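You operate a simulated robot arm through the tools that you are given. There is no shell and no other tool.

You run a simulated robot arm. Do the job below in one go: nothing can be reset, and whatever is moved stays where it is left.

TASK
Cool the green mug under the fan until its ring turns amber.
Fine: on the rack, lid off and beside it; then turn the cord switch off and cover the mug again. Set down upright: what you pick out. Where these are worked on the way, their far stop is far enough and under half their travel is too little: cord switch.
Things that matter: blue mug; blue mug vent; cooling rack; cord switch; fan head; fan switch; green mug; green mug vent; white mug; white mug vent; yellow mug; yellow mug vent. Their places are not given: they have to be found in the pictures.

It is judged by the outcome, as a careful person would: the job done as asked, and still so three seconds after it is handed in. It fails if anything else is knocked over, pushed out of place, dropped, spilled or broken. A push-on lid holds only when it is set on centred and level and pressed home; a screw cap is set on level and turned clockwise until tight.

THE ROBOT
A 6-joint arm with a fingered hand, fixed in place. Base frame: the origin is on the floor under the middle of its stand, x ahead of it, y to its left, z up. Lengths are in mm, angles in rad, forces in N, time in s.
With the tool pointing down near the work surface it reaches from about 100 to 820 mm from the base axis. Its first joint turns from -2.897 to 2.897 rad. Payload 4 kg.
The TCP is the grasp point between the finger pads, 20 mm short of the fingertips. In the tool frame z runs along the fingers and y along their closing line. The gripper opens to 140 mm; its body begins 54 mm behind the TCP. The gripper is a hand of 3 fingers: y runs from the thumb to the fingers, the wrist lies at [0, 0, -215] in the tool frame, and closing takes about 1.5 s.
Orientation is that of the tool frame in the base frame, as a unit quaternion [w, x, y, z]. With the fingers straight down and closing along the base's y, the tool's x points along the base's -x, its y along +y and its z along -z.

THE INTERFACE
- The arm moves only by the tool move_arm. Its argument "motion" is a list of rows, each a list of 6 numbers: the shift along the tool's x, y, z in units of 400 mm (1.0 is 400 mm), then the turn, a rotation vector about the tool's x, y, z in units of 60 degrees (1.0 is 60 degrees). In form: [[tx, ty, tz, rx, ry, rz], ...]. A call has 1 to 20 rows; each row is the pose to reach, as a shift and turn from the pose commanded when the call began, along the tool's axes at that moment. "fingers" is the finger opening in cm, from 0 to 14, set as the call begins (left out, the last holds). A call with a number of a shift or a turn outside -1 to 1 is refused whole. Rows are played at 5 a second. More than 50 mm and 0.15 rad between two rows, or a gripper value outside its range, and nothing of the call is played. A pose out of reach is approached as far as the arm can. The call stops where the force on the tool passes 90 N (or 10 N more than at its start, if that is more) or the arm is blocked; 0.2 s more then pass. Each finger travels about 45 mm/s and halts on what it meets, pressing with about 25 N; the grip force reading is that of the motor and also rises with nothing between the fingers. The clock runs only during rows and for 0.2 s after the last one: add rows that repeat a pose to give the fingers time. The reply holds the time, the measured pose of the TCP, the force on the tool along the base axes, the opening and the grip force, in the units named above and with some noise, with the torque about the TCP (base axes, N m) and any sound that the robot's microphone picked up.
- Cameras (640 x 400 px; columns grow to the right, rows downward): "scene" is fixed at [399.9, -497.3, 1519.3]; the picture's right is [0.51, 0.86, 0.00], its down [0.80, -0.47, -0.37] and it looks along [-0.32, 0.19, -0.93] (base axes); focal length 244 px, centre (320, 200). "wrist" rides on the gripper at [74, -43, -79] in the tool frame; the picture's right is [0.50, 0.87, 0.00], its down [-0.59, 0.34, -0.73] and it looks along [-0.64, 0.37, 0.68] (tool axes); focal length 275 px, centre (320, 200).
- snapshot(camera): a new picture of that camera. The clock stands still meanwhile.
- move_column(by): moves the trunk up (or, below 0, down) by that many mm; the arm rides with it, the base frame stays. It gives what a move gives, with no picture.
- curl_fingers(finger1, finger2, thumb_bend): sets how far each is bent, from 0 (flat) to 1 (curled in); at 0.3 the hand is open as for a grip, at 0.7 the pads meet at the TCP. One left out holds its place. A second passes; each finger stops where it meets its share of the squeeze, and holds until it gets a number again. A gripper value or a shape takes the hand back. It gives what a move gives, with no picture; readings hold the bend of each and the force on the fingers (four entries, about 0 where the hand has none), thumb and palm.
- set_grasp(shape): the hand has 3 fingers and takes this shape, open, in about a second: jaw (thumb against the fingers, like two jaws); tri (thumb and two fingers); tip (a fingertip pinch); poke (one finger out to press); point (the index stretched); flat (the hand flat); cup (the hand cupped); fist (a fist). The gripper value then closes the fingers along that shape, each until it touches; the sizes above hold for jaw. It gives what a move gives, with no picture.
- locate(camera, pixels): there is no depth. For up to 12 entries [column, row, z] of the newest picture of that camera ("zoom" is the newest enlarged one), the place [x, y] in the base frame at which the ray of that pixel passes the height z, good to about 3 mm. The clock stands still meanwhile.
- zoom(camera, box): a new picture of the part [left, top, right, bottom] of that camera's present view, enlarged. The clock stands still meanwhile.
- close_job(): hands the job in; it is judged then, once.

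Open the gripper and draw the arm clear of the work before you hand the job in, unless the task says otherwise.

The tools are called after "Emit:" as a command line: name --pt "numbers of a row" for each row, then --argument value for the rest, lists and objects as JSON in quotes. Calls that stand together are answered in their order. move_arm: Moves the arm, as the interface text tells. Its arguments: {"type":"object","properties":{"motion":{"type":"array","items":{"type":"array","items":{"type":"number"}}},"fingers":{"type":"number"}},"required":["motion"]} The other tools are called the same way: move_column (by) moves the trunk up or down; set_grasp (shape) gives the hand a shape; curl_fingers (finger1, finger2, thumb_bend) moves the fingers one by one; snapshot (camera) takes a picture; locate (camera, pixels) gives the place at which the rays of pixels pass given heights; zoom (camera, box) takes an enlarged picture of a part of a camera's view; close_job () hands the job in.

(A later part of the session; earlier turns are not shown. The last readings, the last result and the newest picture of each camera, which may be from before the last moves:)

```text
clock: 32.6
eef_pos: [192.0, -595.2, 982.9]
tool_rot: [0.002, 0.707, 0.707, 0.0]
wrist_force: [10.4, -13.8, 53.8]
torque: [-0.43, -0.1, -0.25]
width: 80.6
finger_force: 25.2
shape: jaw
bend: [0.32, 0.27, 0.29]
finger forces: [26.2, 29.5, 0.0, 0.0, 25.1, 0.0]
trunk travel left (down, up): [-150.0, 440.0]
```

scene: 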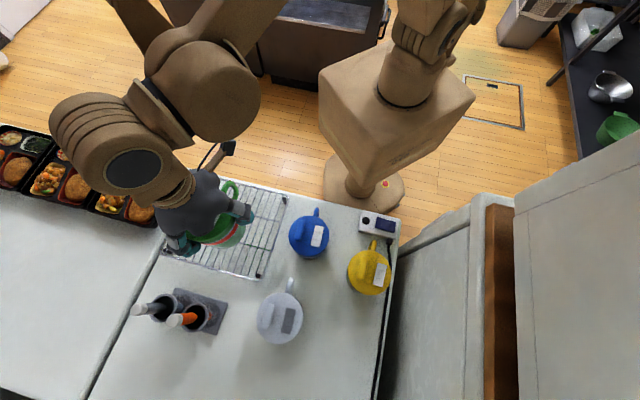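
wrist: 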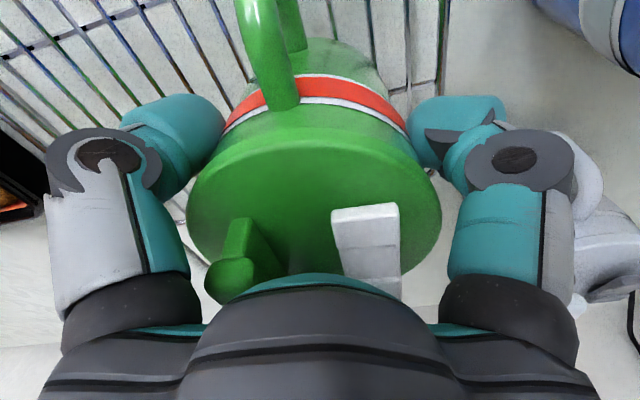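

Contact came sooner than expected, at TCP ≈985, and it now presses at 54 N. I back up about 3 mm to relieve the force before releasing.

Emit:
move_arm --pt "0 0 -0.0025 0 0 0" --pt "0 0 -0.005 0 0 0" --pt "0 0 -0.0075 0 0 0" --pt "0 0 -0.0075 0 0 0"

Emit:
snapshot --camera "wrist"

Emit:
zoom --camera "scene" --box '[130, 160, 310, 290]'

```text
clock: 33.6
eef_pos: [191.7, -595.7, 983.6]
tool_rot: [0.002, 0.708, 0.707, 0.0]
wrist_force: [6.6, -4.0, 20.7]
torque: [-0.18, -0.19, -0.13]
width: 80.8
finger_force: 24.7
shape: jaw
bend: [0.32, 0.27, 0.29]
finger forces: [25.9, 26.4, 0.0, 0.0, 23.5, 0.0]
trunk travel left (down, up): [-150.0, 440.0]
```

```text
taken
```

wrist: 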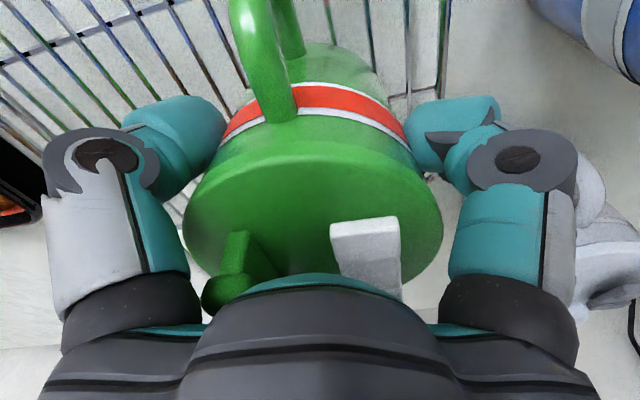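

```text
3.08 times, centred on (220, 225) of scene
```

zoom: 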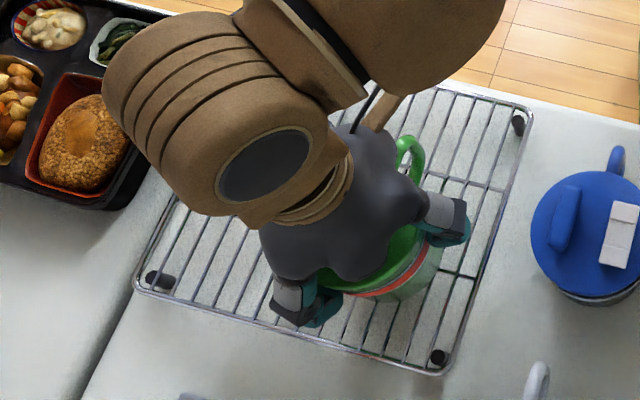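

Force is down to 21 N; I ease up another 1.5 mm.

Emit:
move_arm --pt "0 0 -0.002 0 0 0" --pt "0 0 -0.004 0 0 0" --pt "0 0 -0.004 0 0 0"

```text
clock: 34.4
eef_pos: [191.0, -596.4, 986.2]
tool_rot: [0.001, 0.707, 0.707, 0.0]
wrist_force: [1.6, 1.5, 1.2]
torque: [-0.04, -0.25, 0.06]
width: 81.3
finger_force: 25.4
shape: jaw
bend: [0.32, 0.28, 0.29]
finger forces: [23.7, 25.2, 0.0, 0.0, 23.2, 0.0]
trunk travel left (down, up): [-150.0, 440.0]
```

Forces are now near zero, so the mug rests on the rack. I open the fingers.

Emit:
move_arm --pt "0 0 0 0 0 0" --pt "0 0 0 0 0 0" --pt "0 0 0 0 0 0" --pt "0 0 0 0 0 0" --pt "0 0 0 0 0 0" --pt "0 0 0 0 0 0" --fingers 11.5

Emit:
snapshot --camera "wrist"

Emit:
zoom --camera "scene" --box '[130, 160, 310, 290]'

```text
clock: 35.8
eef_pos: [191.7, -597.5, 985.9]
tool_rot: [0.001, 0.707, 0.707, 0.0]
wrist_force: [0.6, 0.5, 0.1]
torque: [0.01, -0.04, -0.01]
width: 114.6
finger_force: 0.0
shape: jaw
bend: [0.24, 0.24, 0.23]
finger forces: [0.0, 0.1, 0.0, 0.0, 0.0, 0.1]
trunk travel left (down, up): [-150.0, 440.0]
```

```text
taken
```

wrist: 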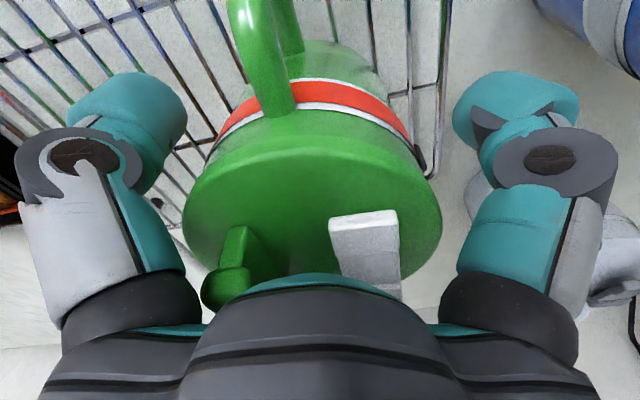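

```text
3.08 times, centred on (220, 225) of scene
```

zoom: 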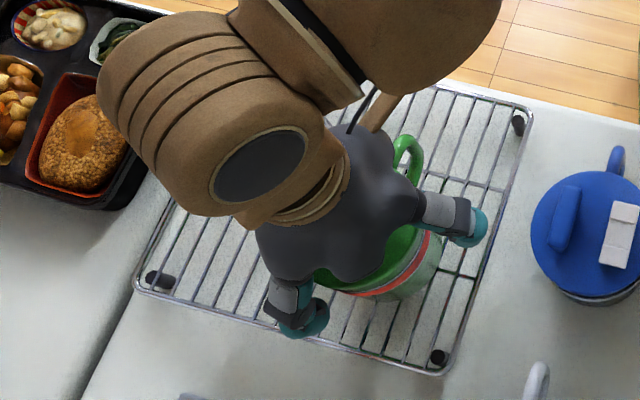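

The mug stands on the rack on its own, red ring still visible. I raise the hand 27 mm so the fingertips are level with just the lid rim.

Emit:
move_arm --pt "0 0 -0.02 0 0 0" --pt "0 0 -0.045 0 0 0" --pt "0 0 -0.0675 0 0 0" --pt "0 0 -0.0675 0 0 0"

Emit:
snapshot --camera "wrist"

Emit:
snapshot --camera "scene"

Emit:
zoom --camera "scene" --box '[180, 180, 290, 260]'

```text
clock: 36.8
eef_pos: [190.8, -597.2, 1012.6]
tool_rot: [0.001, 0.707, 0.707, 0.0]
wrist_force: [0.2, -0.1, -0.4]
torque: [0.02, 0.04, 0.04]
width: 114.5
finger_force: 0.0
shape: jaw
bend: [0.24, 0.24, 0.23]
finger forces: [0.0, 0.0, 0.0, 0.0, 0.1, 0.0]
trunk travel left (down, up): [-150.0, 440.0]
```

```text
taken
```

wrist: 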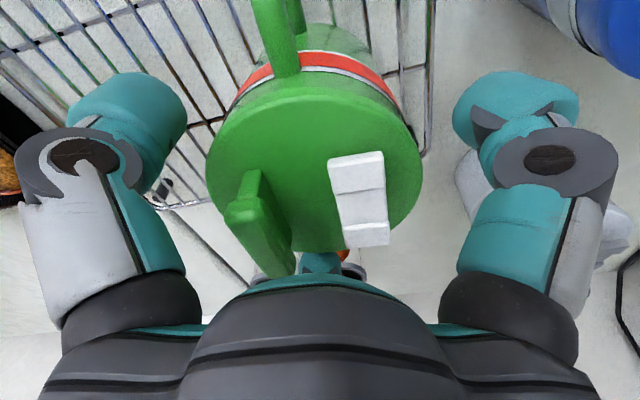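

```text
taken
```

scene: 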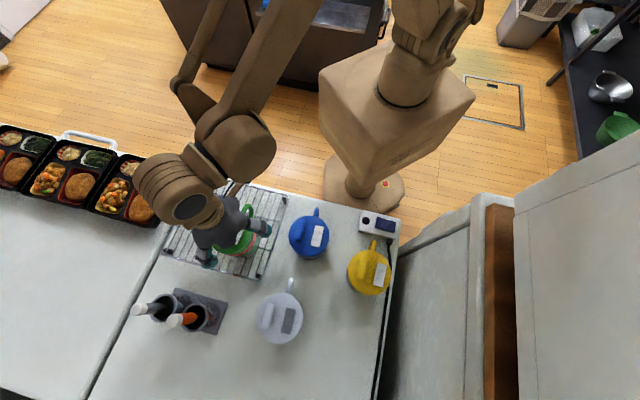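

```text
5.00 times, centred on (235, 220) of scene
```

zoom: 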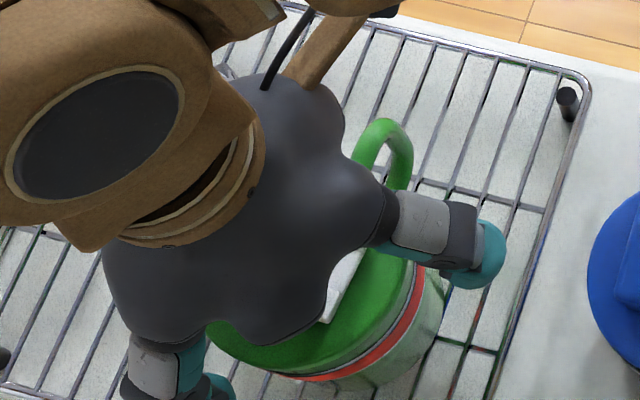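

I check the lid's actual height on the rack by locating its near and far edges.

Emit:
locate --camera "wrist" --pixels '[[310, 93, 1000], [310, 93, 1010], [207, 160, 1000], [421, 160, 1000], [207, 160, 1010], [421, 160, 1010], [312, 252, 1005], [312, 252, 1010], [317, 52, 965], [317, 72, 980]]'

Emit:
zoom --camera "wrist" --box '[190, 30, 440, 280]'

```text
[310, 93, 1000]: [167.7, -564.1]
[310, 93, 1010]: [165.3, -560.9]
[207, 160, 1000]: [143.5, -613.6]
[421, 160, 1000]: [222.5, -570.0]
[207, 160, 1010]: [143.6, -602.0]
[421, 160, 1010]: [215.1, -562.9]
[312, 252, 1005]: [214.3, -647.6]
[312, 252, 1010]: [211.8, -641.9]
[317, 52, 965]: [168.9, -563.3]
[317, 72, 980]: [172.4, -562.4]
```

```text
1.60 times, centred on (315, 155) of wrist
```

zoom: 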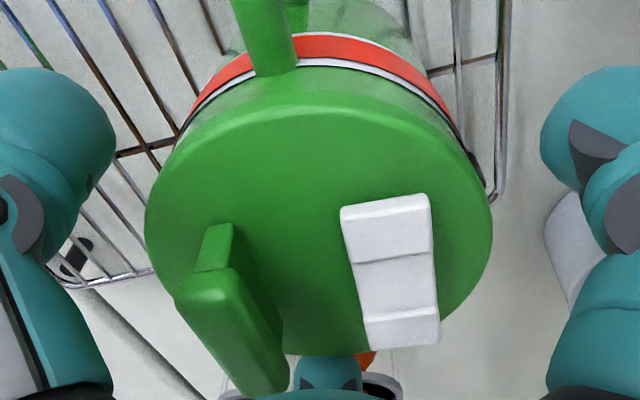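

The lid top is at ≈1008 and seam ≈998, so at TCP 1012 the tips straddle the rim (lid Ø92 vs body Ø81). I close on the lid rim.

Emit:
move_arm --pt "0 0 0 0 0 0" --pt "0 0 0 0 0 0" --pt "0 0 0 0 0 0" --pt "0 0 0 0 0 0" --pt "0 0 0 0 0 0" --pt "0 0 0 0 0 0" --pt "0 0 0 0 0 0" --fingers 8.5

Emit:
snapshot --camera "wrist"

```text
clock: 38.4
eef_pos: [191.3, -597.7, 1013.2]
tool_rot: [0.0, 0.707, 0.708, 0.001]
wrist_force: [-0.1, 1.2, -4.2]
torque: [0.01, 0.06, -0.02]
width: 85.1
finger_force: 24.6
shape: jaw
bend: [0.32, 0.29, 0.28]
finger forces: [22.0, 22.3, 0.1, 0.1, 22.7, 0.0]
trunk travel left (down, up): [-150.0, 440.0]
```

```text
taken
```

wrist: 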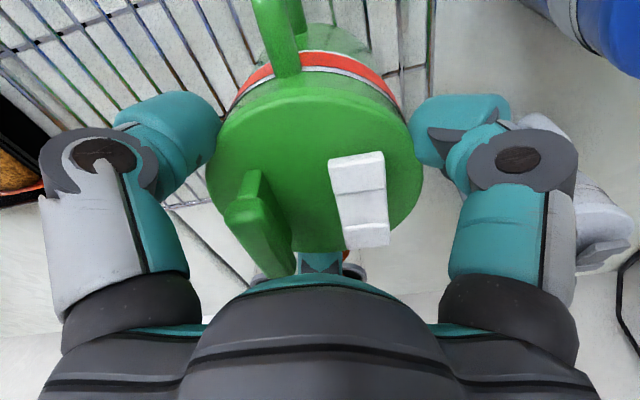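

Contact on all three fingers at 22 N. I lift 6 mm slowly to see whether the lid comes off alone.

Emit:
move_arm --pt "0 0 -0.004 0 0 0" --pt "0 0 -0.008 0 0 0" --pt "0 0 -0.012 0 0 0" --pt "0 0 -0.015 0 0 0" --pt "0 0 -0.015 0 0 0"

Emit:
snapshot --camera "wrist"

Emit:
zoom --camera "scene" --box '[180, 180, 290, 260]'

```text
clock: 39.6
eef_pos: [192.1, -596.3, 1019.4]
tool_rot: [0.001, 0.707, 0.707, 0.001]
wrist_force: [-0.6, -0.7, -0.6]
torque: [0.02, -0.01, 0.0]
width: 85.1
finger_force: 24.9
shape: jaw
bend: [0.32, 0.29, 0.28]
finger forces: [22.3, 22.6, 0.0, 0.0, 23.0, 0.0]
trunk travel left (down, up): [-150.0, 440.0]
heard: snap
```

```text
taken
```

wrist: 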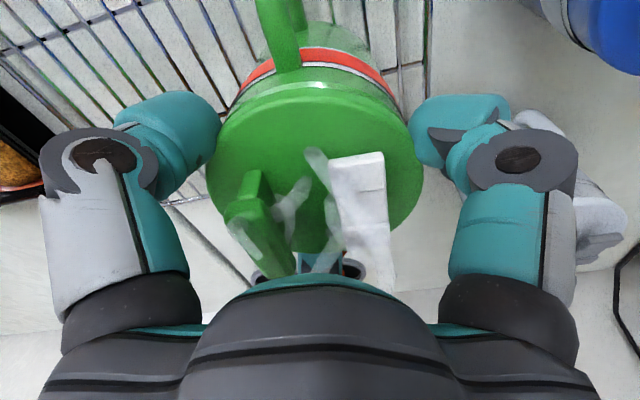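

```text
5.00 times, centred on (235, 220) of scene
```

zoom: 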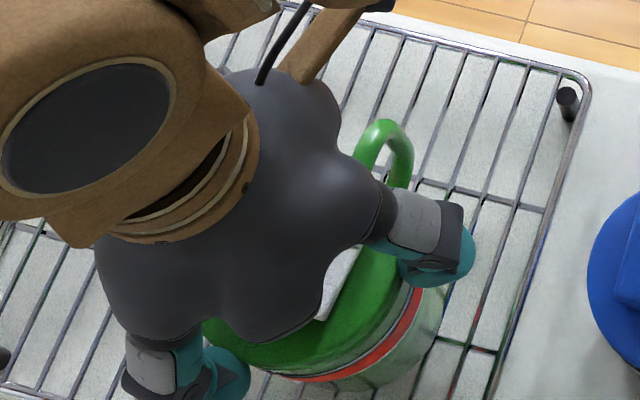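

A snap was heard, the force dropped to the light lid's weight and steam rises: the lid is off alone. I lift it clear and carry it to the other half of the rack, about (57,-627).

Emit:
move_arm --pt "0 0 -0.02 0 0 0" --pt "0 0 -0.05 0 0 0" --pt "0 0 -0.09 0 0 0" --pt "0 0 -0.13 0 0 0" --pt "0 0 -0.15 0 0 0" --pt "-0.01 -0.045 -0.15 0 0 0" --pt "-0.025 -0.11 -0.15 0 0 0" --pt "-0.042 -0.185 -0.15 0 0 0" --pt "-0.058 -0.255 -0.15 0 0 0" --pt "-0.07 -0.31 -0.15 0 0 0" --pt "-0.076 -0.335 -0.15 0 0 0" --pt "-0.076 -0.335 -0.15 0 0 0"

Emit:
snapshot --camera "wrist"

Emit:
snapshot --camera "scene"

Emit:
zoom --camera "scene" --box '[130, 160, 310, 290]'

```text
clock: 42.2
eef_pos: [56.4, -626.4, 1077.7]
tool_rot: [0.001, 0.707, 0.707, 0.0]
wrist_force: [-0.7, -0.7, 0.0]
torque: [0.01, -0.02, -0.01]
width: 84.9
finger_force: 25.7
shape: jaw
bend: [0.32, 0.29, 0.28]
finger forces: [22.5, 22.8, 0.1, 0.1, 22.9, 0.0]
trunk travel left (down, up): [-150.0, 440.0]
```

```text
taken
```

wrist: 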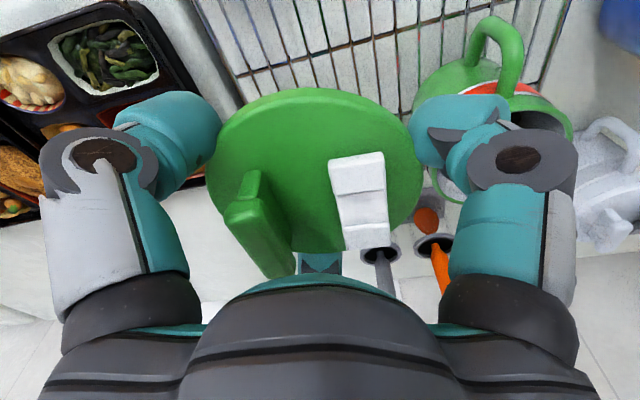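

```text
taken
```

scene: 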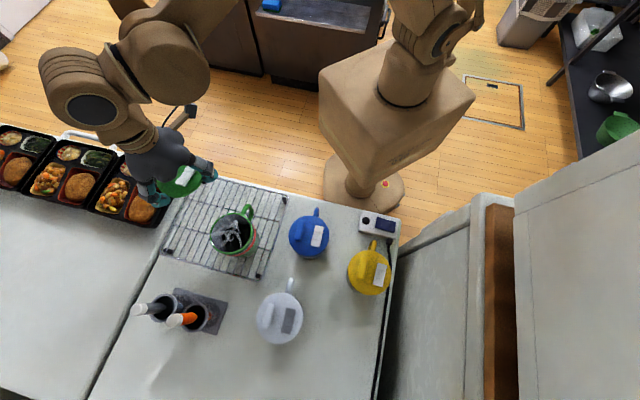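

```text
3.08 times, centred on (220, 225) of scene
```

zoom: 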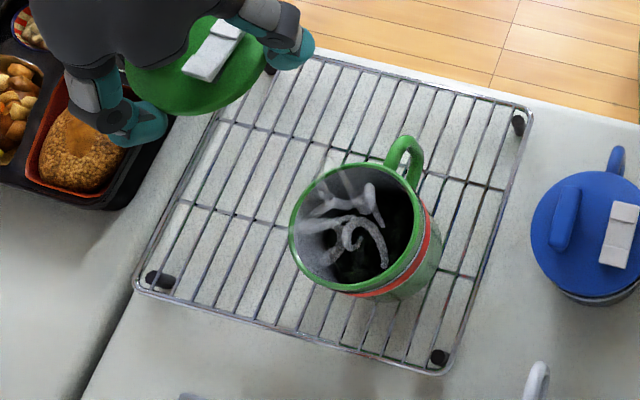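

The mug stands open and steaming on the rack; the lid hangs over the left half at (57,-627). I lower the lid toward the rack.

Emit:
move_arm --pt "0 0 0.04 0 0 0" --pt "0 0 0.1 0 0 0" --pt "0 0 0.17 0 0 0" --pt "0 0 0.23 0 0 0" --pt "0 0 0.28 0 0 0" --pt "0 0 0.315 0 0 0" --pt "0 0 0.335 0 0 0" --pt "0 0 0.345 0 0 0"

Emit:
snapshot --camera "wrist"

Emit:
zoom --camera "scene" --box '[130, 160, 310, 290]'

```text
clock: 44.0
eef_pos: [57.2, -627.2, 939.6]
tool_rot: [0.001, 0.707, 0.707, -0.001]
wrist_force: [-0.4, 0.0, -0.6]
torque: [0.0, -0.01, -0.01]
width: 84.9
finger_force: 24.6
shape: jaw
bend: [0.32, 0.29, 0.28]
finger forces: [22.4, 22.8, 0.0, 0.0, 23.0, 0.0]
trunk travel left (down, up): [-150.0, 440.0]
```

```text
taken
```

wrist: 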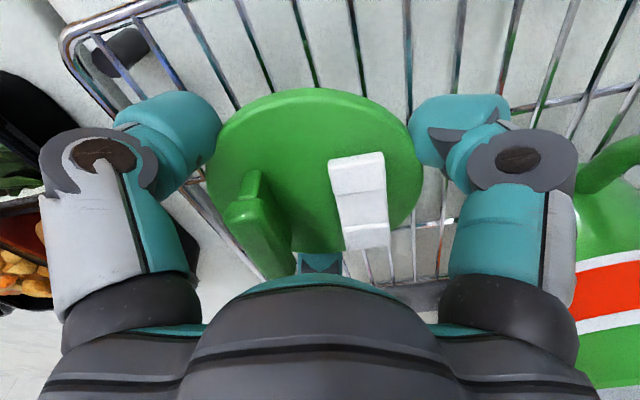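

```text
3.08 times, centred on (220, 225) of scene
```

zoom: 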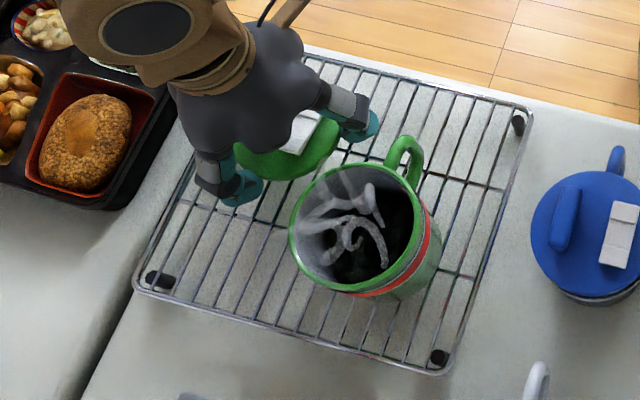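

No contact yet at TCP 940. I step down slowly looking for contact.

Emit:
move_arm --pt "0 0 0.0035 0 0 0" --pt "0 0 0.007 0 0 0" --pt "0 0 0.0105 0 0 0" --pt "0 0 0.0105 0 0 0"

Emit:
move_arm --pt "0 0 0.003 0 0 0" --pt "0 0 0.006 0 0 0" --pt "0 0 0.006 0 0 0"

```text
clock: 45.0
eef_pos: [57.1, -627.5, 936.1]
tool_rot: [0.001, 0.707, 0.707, 0.0]
wrist_force: [0.3, 0.4, -0.3]
torque: [-0.02, 0.03, 0.0]
width: 84.7
finger_force: 25.1
shape: jaw
bend: [0.32, 0.29, 0.28]
finger forces: [22.4, 22.8, 0.0, 0.0, 23.1, 0.0]
trunk travel left (down, up): [-150.0, 440.0]
```

```text
clock: 45.8
eef_pos: [57.5, -627.6, 933.3]
tool_rot: [0.001, 0.707, 0.707, 0.0]
wrist_force: [0.2, -0.1, 0.0]
torque: [0.0, -0.04, 0.01]
width: 84.8
finger_force: 24.7
shape: jaw
bend: [0.32, 0.29, 0.28]
finger forces: [22.4, 22.8, 0.0, 0.0, 23.1, 0.0]
trunk travel left (down, up): [-150.0, 440.0]
```

Still free at 933. I continue down in one-millimetre-scale steps.

Emit:
move_arm --pt "0 0 0.0025 0 0 0" --pt "0 0 0.005 0 0 0" --pt "0 0 0.005 0 0 0"

Emit:
move_arm --pt "0 0 0.0025 0 0 0" --pt "0 0 0.005 0 0 0" --pt "0 0 0.005 0 0 0"

```text
clock: 46.6
eef_pos: [58.0, -627.6, 932.5]
tool_rot: [0.002, 0.708, 0.706, 0.0]
wrist_force: [0.0, -0.4, -0.1]
torque: [-0.02, -0.02, -0.03]
width: 84.9
finger_force: 25.2
shape: jaw
bend: [0.32, 0.29, 0.28]
finger forces: [22.5, 22.8, 0.0, 0.0, 23.0, 0.0]
trunk travel left (down, up): [-150.0, 440.0]
```

```text
clock: 47.4
eef_pos: [57.0, -626.5, 930.5]
tool_rot: [0.002, 0.708, 0.707, 0.0]
wrist_force: [3.0, -6.3, 24.7]
torque: [-0.35, -0.37, -0.21]
width: 84.8
finger_force: 25.1
shape: jaw
bend: [0.32, 0.29, 0.28]
finger forces: [32.9, 33.5, 0.0, 0.0, 27.1, 0.1]
trunk travel left (down, up): [-150.0, 440.0]
```

Contact at about 930.5 (25 N). I back off about 1 mm to relieve it.

Emit:
move_arm --pt "0 0 -0.0015 0 0 0" --pt "0 0 -0.0028 0 0 0" --pt "0 0 -0.0028 0 0 0"

```text
clock: 48.2
eef_pos: [57.1, -627.3, 932.3]
tool_rot: [0.001, 0.707, 0.707, -0.001]
wrist_force: [1.0, -2.8, 12.4]
torque: [-0.44, -0.33, -0.09]
width: 84.7
finger_force: 24.8
shape: jaw
bend: [0.32, 0.29, 0.28]
finger forces: [27.2, 31.4, 0.0, 0.0, 24.6, 0.0]
trunk travel left (down, up): [-150.0, 440.0]
```

Emit:
move_arm --pt "0 0 -0.001 0 0 0" --pt "0 0 -0.002 0 0 0" --pt "0 0 -0.002 0 0 0"

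Emit:
zoom --camera "scene" --box '[130, 160, 310, 290]'

```text
clock: 49.0
eef_pos: [58.2, -626.8, 931.0]
tool_rot: [0.0, 0.708, 0.707, 0.001]
wrist_force: [0.1, -1.9, -0.8]
torque: [-0.02, 0.02, 0.0]
width: 85.0
finger_force: 26.0
shape: jaw
bend: [0.32, 0.29, 0.28]
finger forces: [25.3, 23.3, 0.0, 0.0, 24.4, 0.0]
trunk travel left (down, up): [-150.0, 440.0]
```

```text
3.08 times, centred on (220, 225) of scene
```

zoom: 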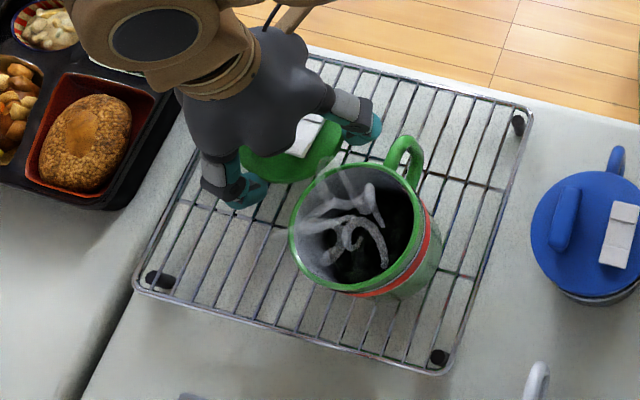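

Forces are back near zero, so the lid is resting at or within a millimetre of the wires. I open the fingers to release it.

Emit:
move_arm --pt "0 0 0 0 0 0" --pt "0 0 0 0 0 0" --pt "0 0 0 0 0 0" --pt "0 0 0 0 0 0" --pt "0 0 0 0 0 0" --pt "0 0 0 0 0 0" --fingers 11.5

Emit:
snapshot --camera "wrist"

```text
clock: 50.4
eef_pos: [57.8, -626.9, 932.2]
tool_rot: [0.002, 0.707, 0.707, 0.001]
wrist_force: [-0.6, 1.1, -0.1]
torque: [0.0, 0.03, -0.02]
width: 114.6
finger_force: 0.1
shape: jaw
bend: [0.24, 0.24, 0.23]
finger forces: [0.0, 0.1, 0.1, 0.1, 0.0, 0.1]
trunk travel left (down, up): [-150.0, 440.0]
```

```text
taken
```

wrist: 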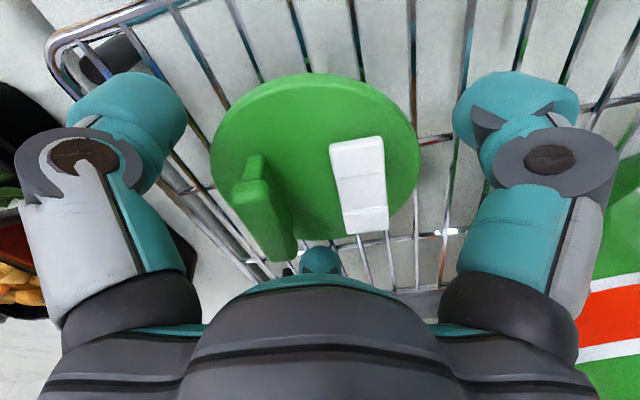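

The lid has settled on the wires. I raise the hand straight up clear of lid and mug and then look.

Emit:
move_arm --pt "0 0 -0.02 0 0 0" --pt "0 0 -0.06 0 0 0" --pt "0 0 -0.12 0 0 0" --pt "0 0 -0.2 0 0 0" --pt "0 0 -0.28 0 0 0" --pt "0 0 -0.36 0 0 0" --pt "0 0 -0.42 0 0 0"

Emit:
snapshot --camera "wrist"

Emit:
zoom --camera "scene" --box '[130, 160, 310, 290]'

```text
clock: 52.0
eef_pos: [58.1, -627.7, 1100.5]
tool_rot: [0.001, 0.707, 0.707, 0.0]
wrist_force: [0.6, 0.3, -0.3]
torque: [0.01, 0.03, 0.0]
width: 114.7
finger_force: 0.0
shape: jaw
bend: [0.24, 0.24, 0.23]
finger forces: [0.0, 0.0, 0.0, 0.1, 0.0, 0.0]
trunk travel left (down, up): [-150.0, 440.0]
```

```text
taken
```

wrist: 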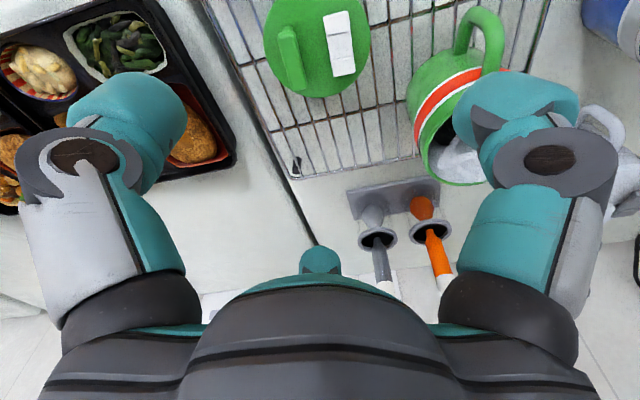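

```text
3.08 times, centred on (220, 225) of scene
```

zoom: 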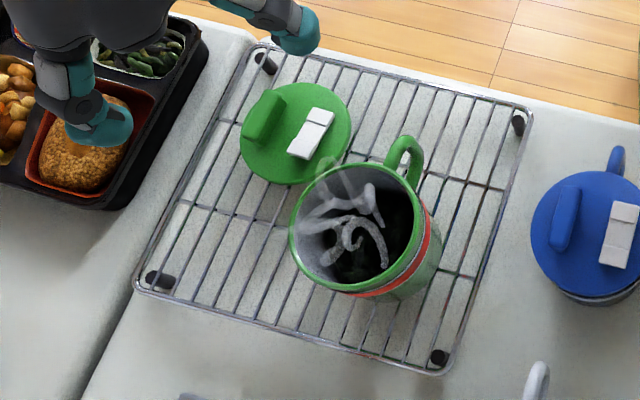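

The lid lies flat on the rack beside the open mug, ring still red, everything upright. Now I move over to look at the switch box.

Emit:
move_arm --pt "0.03 0.015 0 0 0 0" --pt "0.12 0.06 0.01 0 0 0" --pt "0.23 0.114 0.03 0 0 0" --pt "0.34 0.169 0.05 0 0 0" --pt "0.45 0.223 0.07 0 0 0" --pt "0.56 0.278 0.09 0 0 0" --pt "0.67 0.332 0.11 0 0 0" --pt "0.78 0.387 0.13 0 0 0" --pt "0.88 0.436 0.145 0 0 0" --pt "0.95 0.471 0.15 0 0 0" --pt "0.968 0.48 0.15 0 0 0"

Emit:
snapshot --camera "wrist"

Emit:
zoom --camera "wrist" --box '[280, 80, 440, 200]'

Emit:
zoom --camera "scene" --box '[180, 180, 290, 260]'

```text
clock: 54.4
eef_pos: [248.0, -238.6, 1039.5]
tool_rot: [0.002, 0.708, 0.706, 0.001]
wrist_force: [0.5, 0.1, -0.5]
torque: [0.01, 0.03, 0.02]
width: 114.6
finger_force: 0.0
shape: jaw
bend: [0.24, 0.24, 0.23]
finger forces: [0.0, 0.0, 0.1, 0.0, 0.0, 0.0]
trunk travel left (down, up): [-150.0, 440.0]
```

```text
taken
```

wrist: 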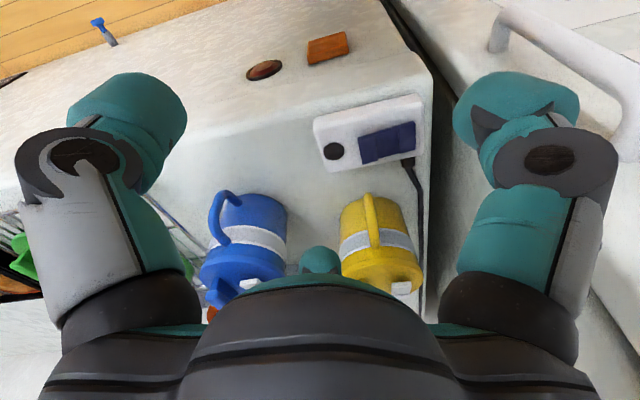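

```text
3.33 times, centred on (360, 140) of wrist
```

zoom: 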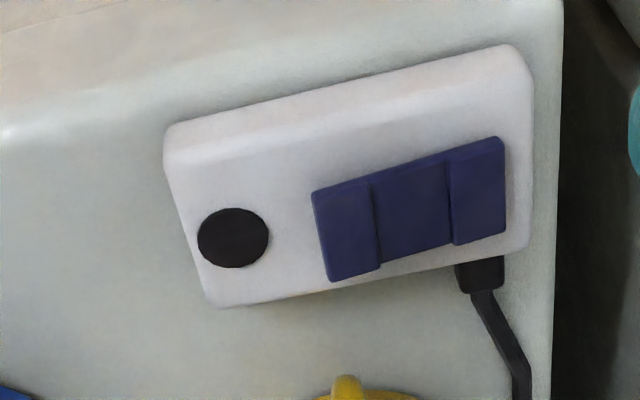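

```text
5.00 times, centred on (235, 220) of scene
```

zoom: 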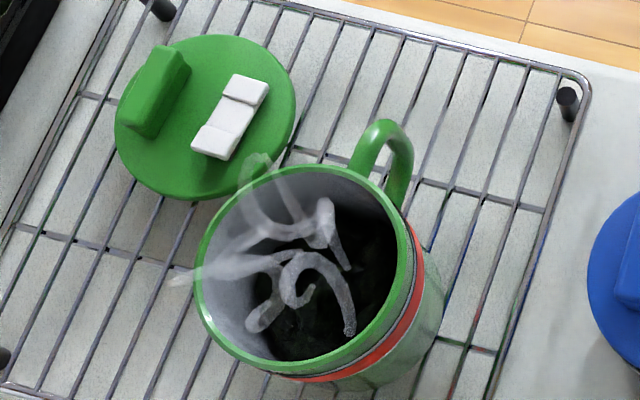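

The rocker (blue, zoom (312–505,137–282)) runs along the box, lamp dark at left. I triangulate both rocker ends to see which end is raised.

Emit:
locate --camera "wrist" --pixels '[[360.6, 151.1, 900], [360.6, 151.1, 920], [415, 135.8, 900], [415, 135.8, 920], [334.7, 151.5, 900], [334.7, 151.5, 920], [388, 143.5, 900], [388, 143.5, 920]]'

Emit:
zoom --camera "scene" --box '[350, 205, 410, 245]'

Emit:
locate --camera "scene" --pixels '[[376, 222.3, 900], [376, 222.3, 920], [395.1, 227.5, 900], [395.1, 227.5, 920], [366, 220.5, 900], [366, 220.5, 920], [385.7, 225, 900], [385.7, 225, 920]]'

```text
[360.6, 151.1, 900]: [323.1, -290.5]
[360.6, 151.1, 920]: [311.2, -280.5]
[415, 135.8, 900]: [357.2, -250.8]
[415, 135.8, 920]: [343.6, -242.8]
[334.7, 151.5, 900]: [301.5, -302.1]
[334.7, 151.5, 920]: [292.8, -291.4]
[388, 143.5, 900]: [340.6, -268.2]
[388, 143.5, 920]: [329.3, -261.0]
```

```text
10.00 times, centred on (380, 225) of scene
```

zoom: 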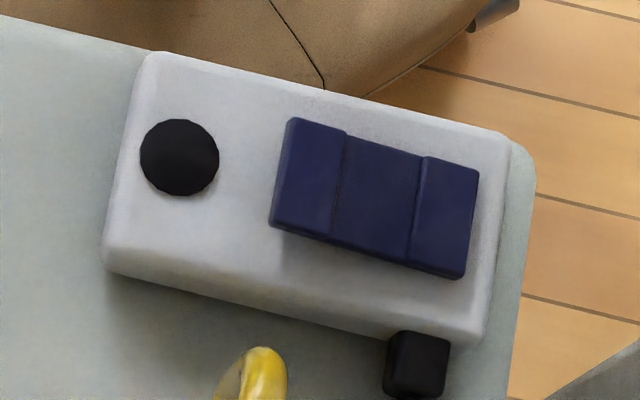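

```text
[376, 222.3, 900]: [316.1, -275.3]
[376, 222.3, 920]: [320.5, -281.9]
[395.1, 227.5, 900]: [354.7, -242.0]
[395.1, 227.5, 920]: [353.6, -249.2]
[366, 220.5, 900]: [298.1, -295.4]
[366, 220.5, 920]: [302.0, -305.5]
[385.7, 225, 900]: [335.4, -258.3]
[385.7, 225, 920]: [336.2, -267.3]
```

The left (lamp-side) rocker end sits at ≈(318,-281,913), higher than the right end ≈(352,-246,908), so the left end is the raised one; the lamp is dark, so the fan is off. I shape the hand to poke and look at where the pressing finger lies.

Emit:
set_grasp --shape "poke"

Emit:
snapshot --camera "wrist"

Emit:
zoom --camera "scene" --box '[250, 60, 450, 260]'

```text
clock: 55.3
eef_pos: [248.2, -239.7, 1039.0]
tool_rot: [0.002, 0.707, 0.707, 0.0]
wrist_force: [0.1, -0.1, -0.3]
torque: [0.04, 0.0, 0.0]
width: 0.0
finger_force: 0.1
shape: poke
bend: [0.27, 0.27, 0.72]
finger forces: [0.0, 0.1, 0.1, 0.1, 0.1, 0.1]
trunk travel left (down, up): [-150.0, 440.0]
```

```text
taken
```

wrist: 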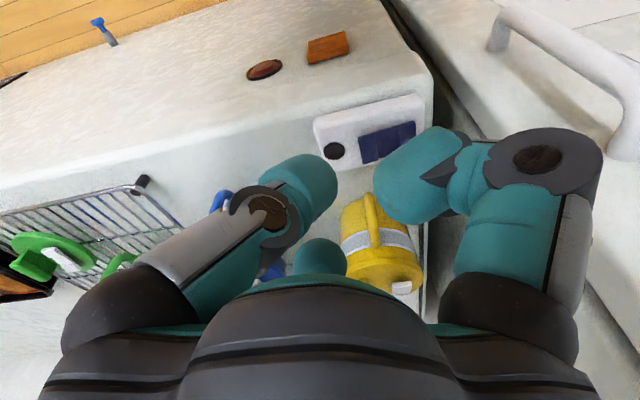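

```text
2.00 times, centred on (350, 160) of scene
```

zoom: 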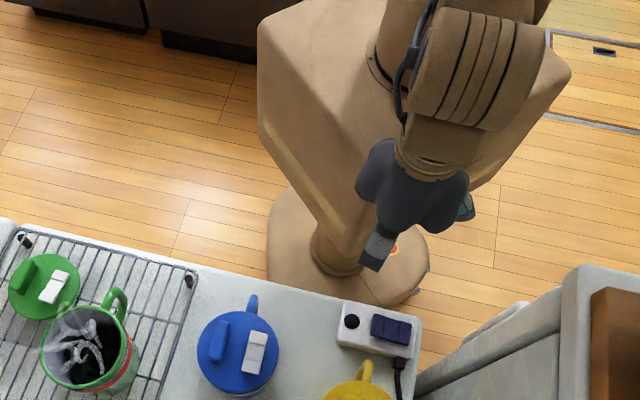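

In poke the thumb folds in and the other two fingers converge; I try the point shape to see whether it gives a clearer single fingertip.

Emit:
set_grasp --shape "point"

Emit:
snapshot --camera "wrist"

Emit:
zoom --camera "scene" --box '[300, 60, 420, 160]'

```text
clock: 56.2
eef_pos: [247.5, -239.4, 1039.9]
tool_rot: [0.002, 0.708, 0.707, 0.0]
wrist_force: [-0.2, -0.1, 0.4]
torque: [0.01, 0.04, 0.0]
width: 0.1
finger_force: 0.0
shape: point
bend: [0.82, 1.0, 0.56]
finger forces: [0.0, 0.0, 0.1, 0.0, 0.0, 0.0]
trunk travel left (down, up): [-150.0, 440.0]
```

```text
taken
```

wrist: 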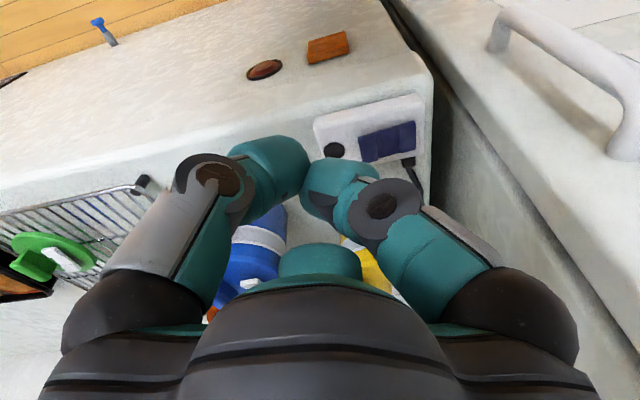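

```text
4.00 times, centred on (360, 110) of scene
```

zoom: 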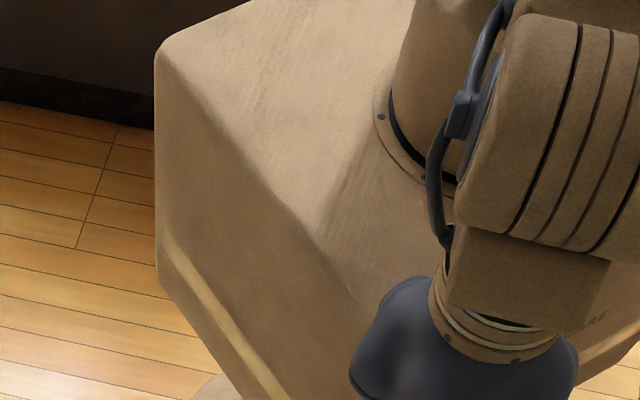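

Neither shape gives an obvious single tip, so I go back to jaw and then curl two fingers fully, leaving the thumb out as the pressing digit.

Emit:
set_grasp --shape "jaw"

Emit:
curl_fingers --finger1 1.0 --finger2 1.0 --thumb_bend 0.3

Emit:
snapshot --camera "wrist"

Emit:
zoom --camera "scene" --box '[260, 80, 420, 240]'

```text
clock: 57.1
eef_pos: [248.0, -240.1, 1039.9]
tool_rot: [0.002, 0.707, 0.707, 0.0]
wrist_force: [0.3, 0.1, -0.1]
torque: [0.01, 0.03, 0.01]
width: 140.0
finger_force: 0.1
shape: jaw
bend: [0.3, 0.3, 0.3]
finger forces: [0.0, 0.0, 0.1, 0.1, 0.1, 0.1]
trunk travel left (down, up): [-150.0, 440.0]
```

```text
clock: 58.1
eef_pos: [248.3, -240.7, 1039.4]
tool_rot: [0.002, 0.707, 0.707, 0.0]
wrist_force: [-0.1, -0.4, 0.8]
torque: [-0.02, 0.01, -0.02]
width: 70.2
finger_force: 0.0
shape: fingers
bend: [0.75, 0.75, 0.3]
finger forces: [0.0, 0.0, 0.1, 0.0, 0.1, 0.0]
trunk travel left (down, up): [-150.0, 440.0]
```

```text
taken
```

wrist: 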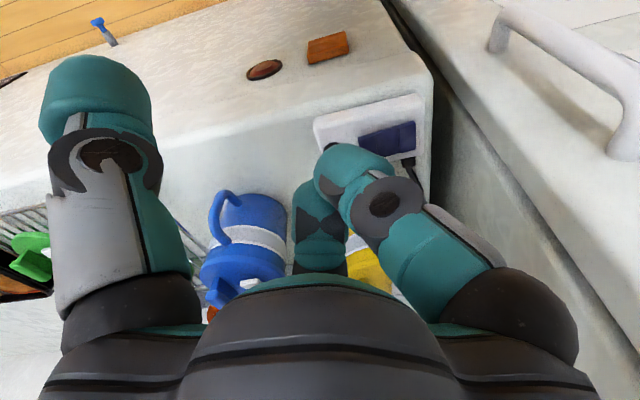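

```text
2.50 times, centred on (340, 160) of scene
```

zoom: 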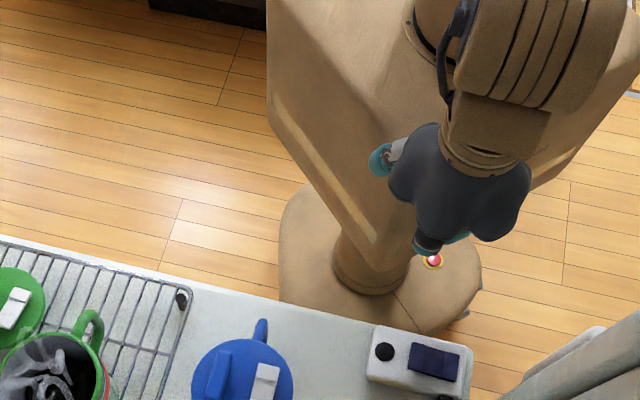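

Fingers 1 and 2 fold to the centre while the digit left out keeps its place at radius ≈70. To press with minimal turning I'd rather use finger 2 as the pressing finger, so I fold thumb and finger 1 and look.

Emit:
curl_fingers --finger1 1.0 --finger2 0.3 --thumb_bend 1.0

Emit:
snapshot --camera "wrist"

Emit:
zoom --camera "scene" --box '[260, 80, 420, 240]'

```text
clock: 59.1
eef_pos: [246.9, -238.7, 1040.4]
tool_rot: [0.001, 0.708, 0.707, 0.0]
wrist_force: [-0.2, 0.4, 0.0]
torque: [0.0, -0.03, 0.03]
width: 21.6
finger_force: 0.1
shape: fingers
bend: [1.0, 0.3, 0.89]
finger forces: [0.0, 0.1, 0.0, 0.0, 0.1, 0.0]
trunk travel left (down, up): [-150.0, 440.0]
```

```text
taken
```

wrist: 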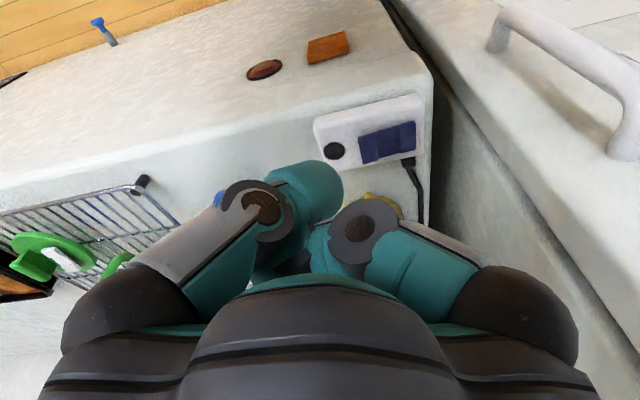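

```text
2.50 times, centred on (340, 160) of scene
```

zoom: 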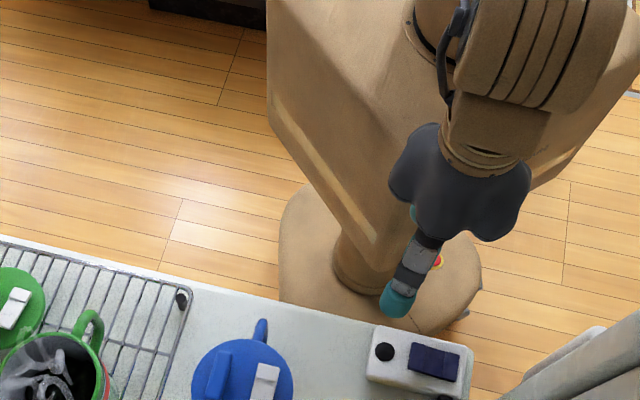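

Finger 2 is the one pointing toward the table (scene zoom tip at (398,298) → scene ≈(371,199)), with the others folded in. I locate its tip to calibrate its offset from the TCP.

Emit:
zoom --camera "scene" --box '[350, 165, 400, 215]'

Emit:
locate --camera "scene" --pixels '[[371.2, 199, 1035], [371.2, 199, 1020], [364, 200, 1030], [379, 200, 1030], [371, 205, 1030]]'

```text
8.00 times, centred on (375, 190) of scene
```

zoom: 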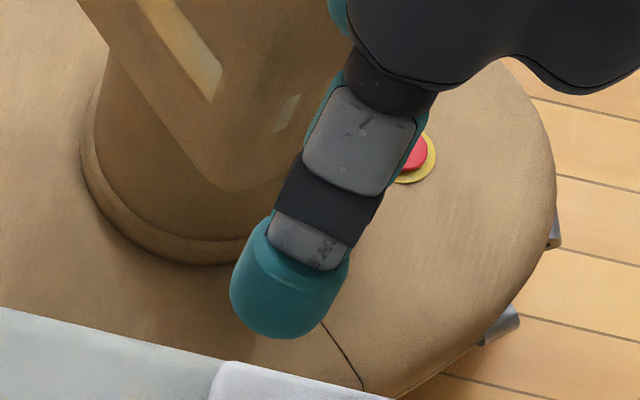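

```text
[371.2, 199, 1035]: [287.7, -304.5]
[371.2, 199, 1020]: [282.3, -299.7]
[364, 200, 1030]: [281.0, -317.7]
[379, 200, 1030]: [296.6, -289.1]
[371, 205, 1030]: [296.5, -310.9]
```

The extended fingertip is about 30 mm thick, its end about 80 mm from the tool axis at azimuth φ+30°. I turn 15.6° and move so that this tip hangs above the rocker's raised left wing at (322,-277), tip about 35 mm above it.

Emit:
move_arm --pt "0.016 0.014 0.03 0 0 -0.085" --pt "0.032 0.027 0.08 0 0 -0.17" --pt "0.0485 0.041 0.13 0 0 -0.26" --pt "0.0485 0.041 0.174 0 0 -0.26" --pt "0.0485 0.041 0.174 0 0 -0.26"

Emit:
snapshot --camera "scene"

Emit:
zoom --camera "scene" --box '[340, 190, 420, 250]'

Emit:
snapshot --camera "wrist"

```text
clock: 60.3
eef_pos: [265.2, -220.4, 970.0]
tool_rot: [0.001, 0.604, 0.797, 0.0]
wrist_force: [0.5, -0.5, -0.2]
torque: [0.0, 0.08, -0.03]
width: 21.8
finger_force: 0.1
shape: fingers
bend: [1.0, 0.3, 0.89]
finger forces: [0.0, 0.0, 0.1, 0.1, 0.0, 0.1]
trunk travel left (down, up): [-150.0, 440.0]
```

```text
taken
```

scene: 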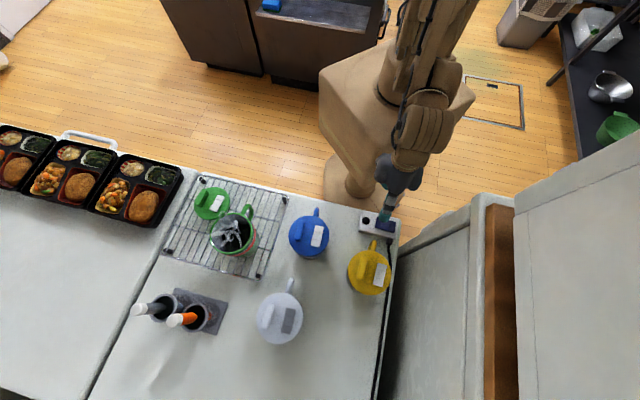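

```text
6.67 times, centred on (380, 220) of scene
```

zoom: 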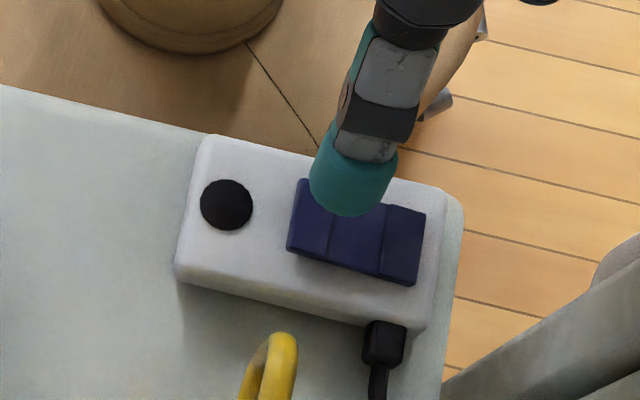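

```text
taken
```

wrist: 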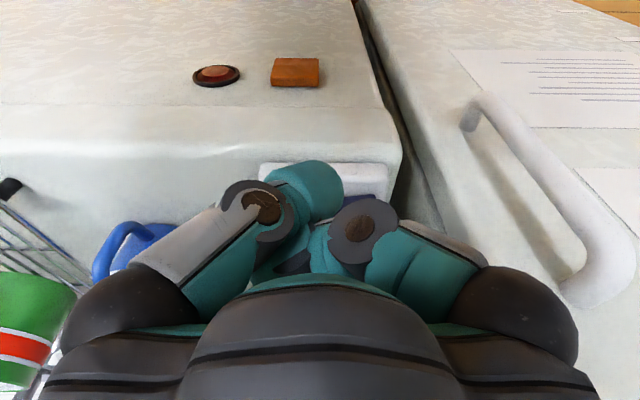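

The fingertip hangs over the rocker; I compute its sphere centre position to fine-tune before pressing.

Emit:
locate --camera "scene" --pixels '[[384.3, 215.5, 965], [384.3, 215.5, 955], [384.3, 215.5, 975], [383.7, 222, 950], [376, 222.5, 912], [378, 223, 912]]'

```text
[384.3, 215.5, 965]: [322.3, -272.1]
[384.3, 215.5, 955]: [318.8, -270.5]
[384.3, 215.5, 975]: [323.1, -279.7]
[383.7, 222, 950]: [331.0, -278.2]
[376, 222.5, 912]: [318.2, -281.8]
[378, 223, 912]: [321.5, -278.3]
```

The tip centre is over (321,-272), about 16 mm left of the rocker's pivot; I shift 4 mm to centre on the wing and descend to just above it.

Emit:
move_arm --pt "-0.0096 -0.0027 0.02 0 0 0" --pt "-0.0096 -0.0027 0.05 0 0 0" --pt "-0.0096 -0.0027 0.07 0 0 0" --pt "-0.0096 -0.0027 0.08 0 0 0"

Emit:
zoom --camera "scene" --box '[340, 190, 420, 250]'

```text
clock: 61.3
eef_pos: [265.8, -225.2, 941.7]
tool_rot: [0.002, 0.605, 0.796, 0.0]
wrist_force: [0.3, -0.1, 0.6]
torque: [0.03, 0.01, 0.01]
width: 21.8
finger_force: 0.1
shape: fingers
bend: [1.0, 0.3, 0.89]
finger forces: [0.0, 0.0, 0.1, 0.1, 0.1, 0.1]
trunk travel left (down, up): [-150.0, 440.0]
```

```text
6.67 times, centred on (380, 220) of scene
```

zoom: 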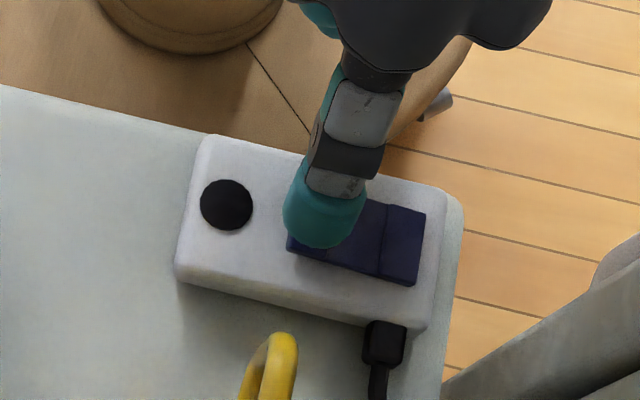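

The tip is right over the left wing. I press down slowly in small steps, watching force and sound.

Emit:
move_arm --pt "0 0 0.005 0 0 0" --pt "0 0 0.01 0 0 0" --pt "0 0 0.015 0 0 0" --pt "0 0 0.015 0 0 0"

Emit:
move_arm --pt "0 0 0.003 0 0 0" --pt "0 0 0.006 0 0 0" --pt "0 0 0.006 0 0 0"

```text
clock: 62.3
eef_pos: [268.3, -226.9, 939.6]
tool_rot: [0.001, 0.604, 0.797, -0.001]
wrist_force: [-0.7, 0.0, 0.9]
torque: [0.0, 0.01, 0.04]
width: 21.6
finger_force: 0.1
shape: fingers
bend: [1.0, 0.3, 0.89]
finger forces: [0.0, 0.0, 0.0, 0.0, 0.0, 0.1]
out of reach, approached as far as the arm can: row 1, 2, 3, 4
trunk travel left (down, up): [-150.0, 440.0]
```

```text
clock: 63.1
eef_pos: [269.2, -227.5, 939.1]
tool_rot: [0.002, 0.605, 0.797, 0.001]
wrist_force: [-0.3, -0.5, 0.2]
torque: [0.0, -0.04, 0.01]
width: 21.8
finger_force: 0.0
shape: fingers
bend: [1.0, 0.3, 0.89]
finger forces: [0.0, 0.0, 0.0, 0.1, 0.0, 0.0]
trunk travel left (down, up): [-150.0, 440.0]
```

The arm can't fold low enough here (out of reach at 939, no contact yet). I raise the hand 70 mm, then lower the trunk 70 mm to gain downward room.

Emit:
move_arm --pt "0.003 -0.003 -0.04 0 0 0" --pt "0.006 -0.006 -0.1 0 0 0" --pt "0.0103 -0.0088 -0.16 0 0 0" --pt "0.0103 -0.0088 -0.175 0 0 0"

Emit:
move_column --by -70

Emit:
zoom --camera "scene" --box '[340, 190, 420, 250]'

Emit:
snapshot --camera "scene"

```text
clock: 64.1
eef_pos: [265.0, -222.2, 1006.9]
tool_rot: [0.001, 0.605, 0.797, 0.001]
wrist_force: [-0.6, -0.4, 0.3]
torque: [-0.04, 0.03, -0.01]
width: 21.6
finger_force: 0.0
shape: fingers
bend: [1.0, 0.3, 0.89]
finger forces: [0.1, 0.0, 0.0, 0.0, 0.0, 0.1]
trunk travel left (down, up): [-150.0, 440.0]
```

```text
clock: 65.2
eef_pos: [263.2, -223.0, 936.4]
tool_rot: [0.002, 0.604, 0.797, 0.0]
wrist_force: [0.2, 0.6, -0.2]
torque: [0.01, 0.0, 0.0]
width: 21.5
finger_force: 0.0
shape: fingers
bend: [1.0, 0.3, 0.89]
finger forces: [0.0, 0.0, 0.1, 0.0, 0.1, 0.0]
trunk travel left (down, up): [-80.0, 510.0]
```

```text
6.67 times, centred on (380, 220) of scene
```

zoom: 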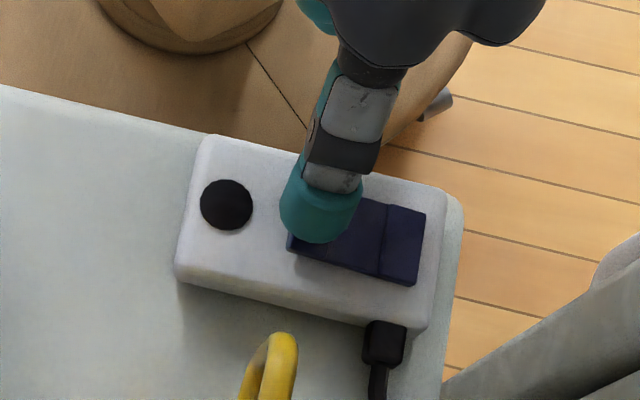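

```text
taken
```

scene: 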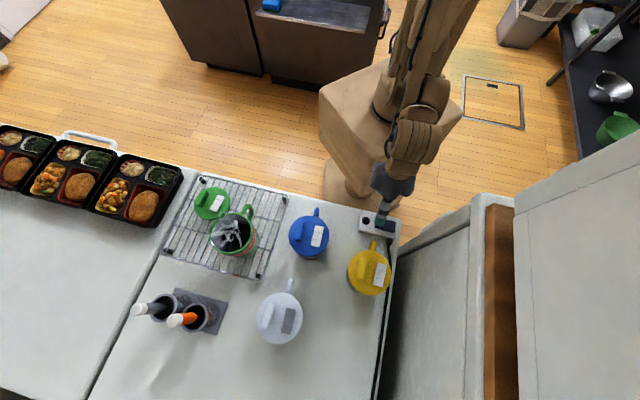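

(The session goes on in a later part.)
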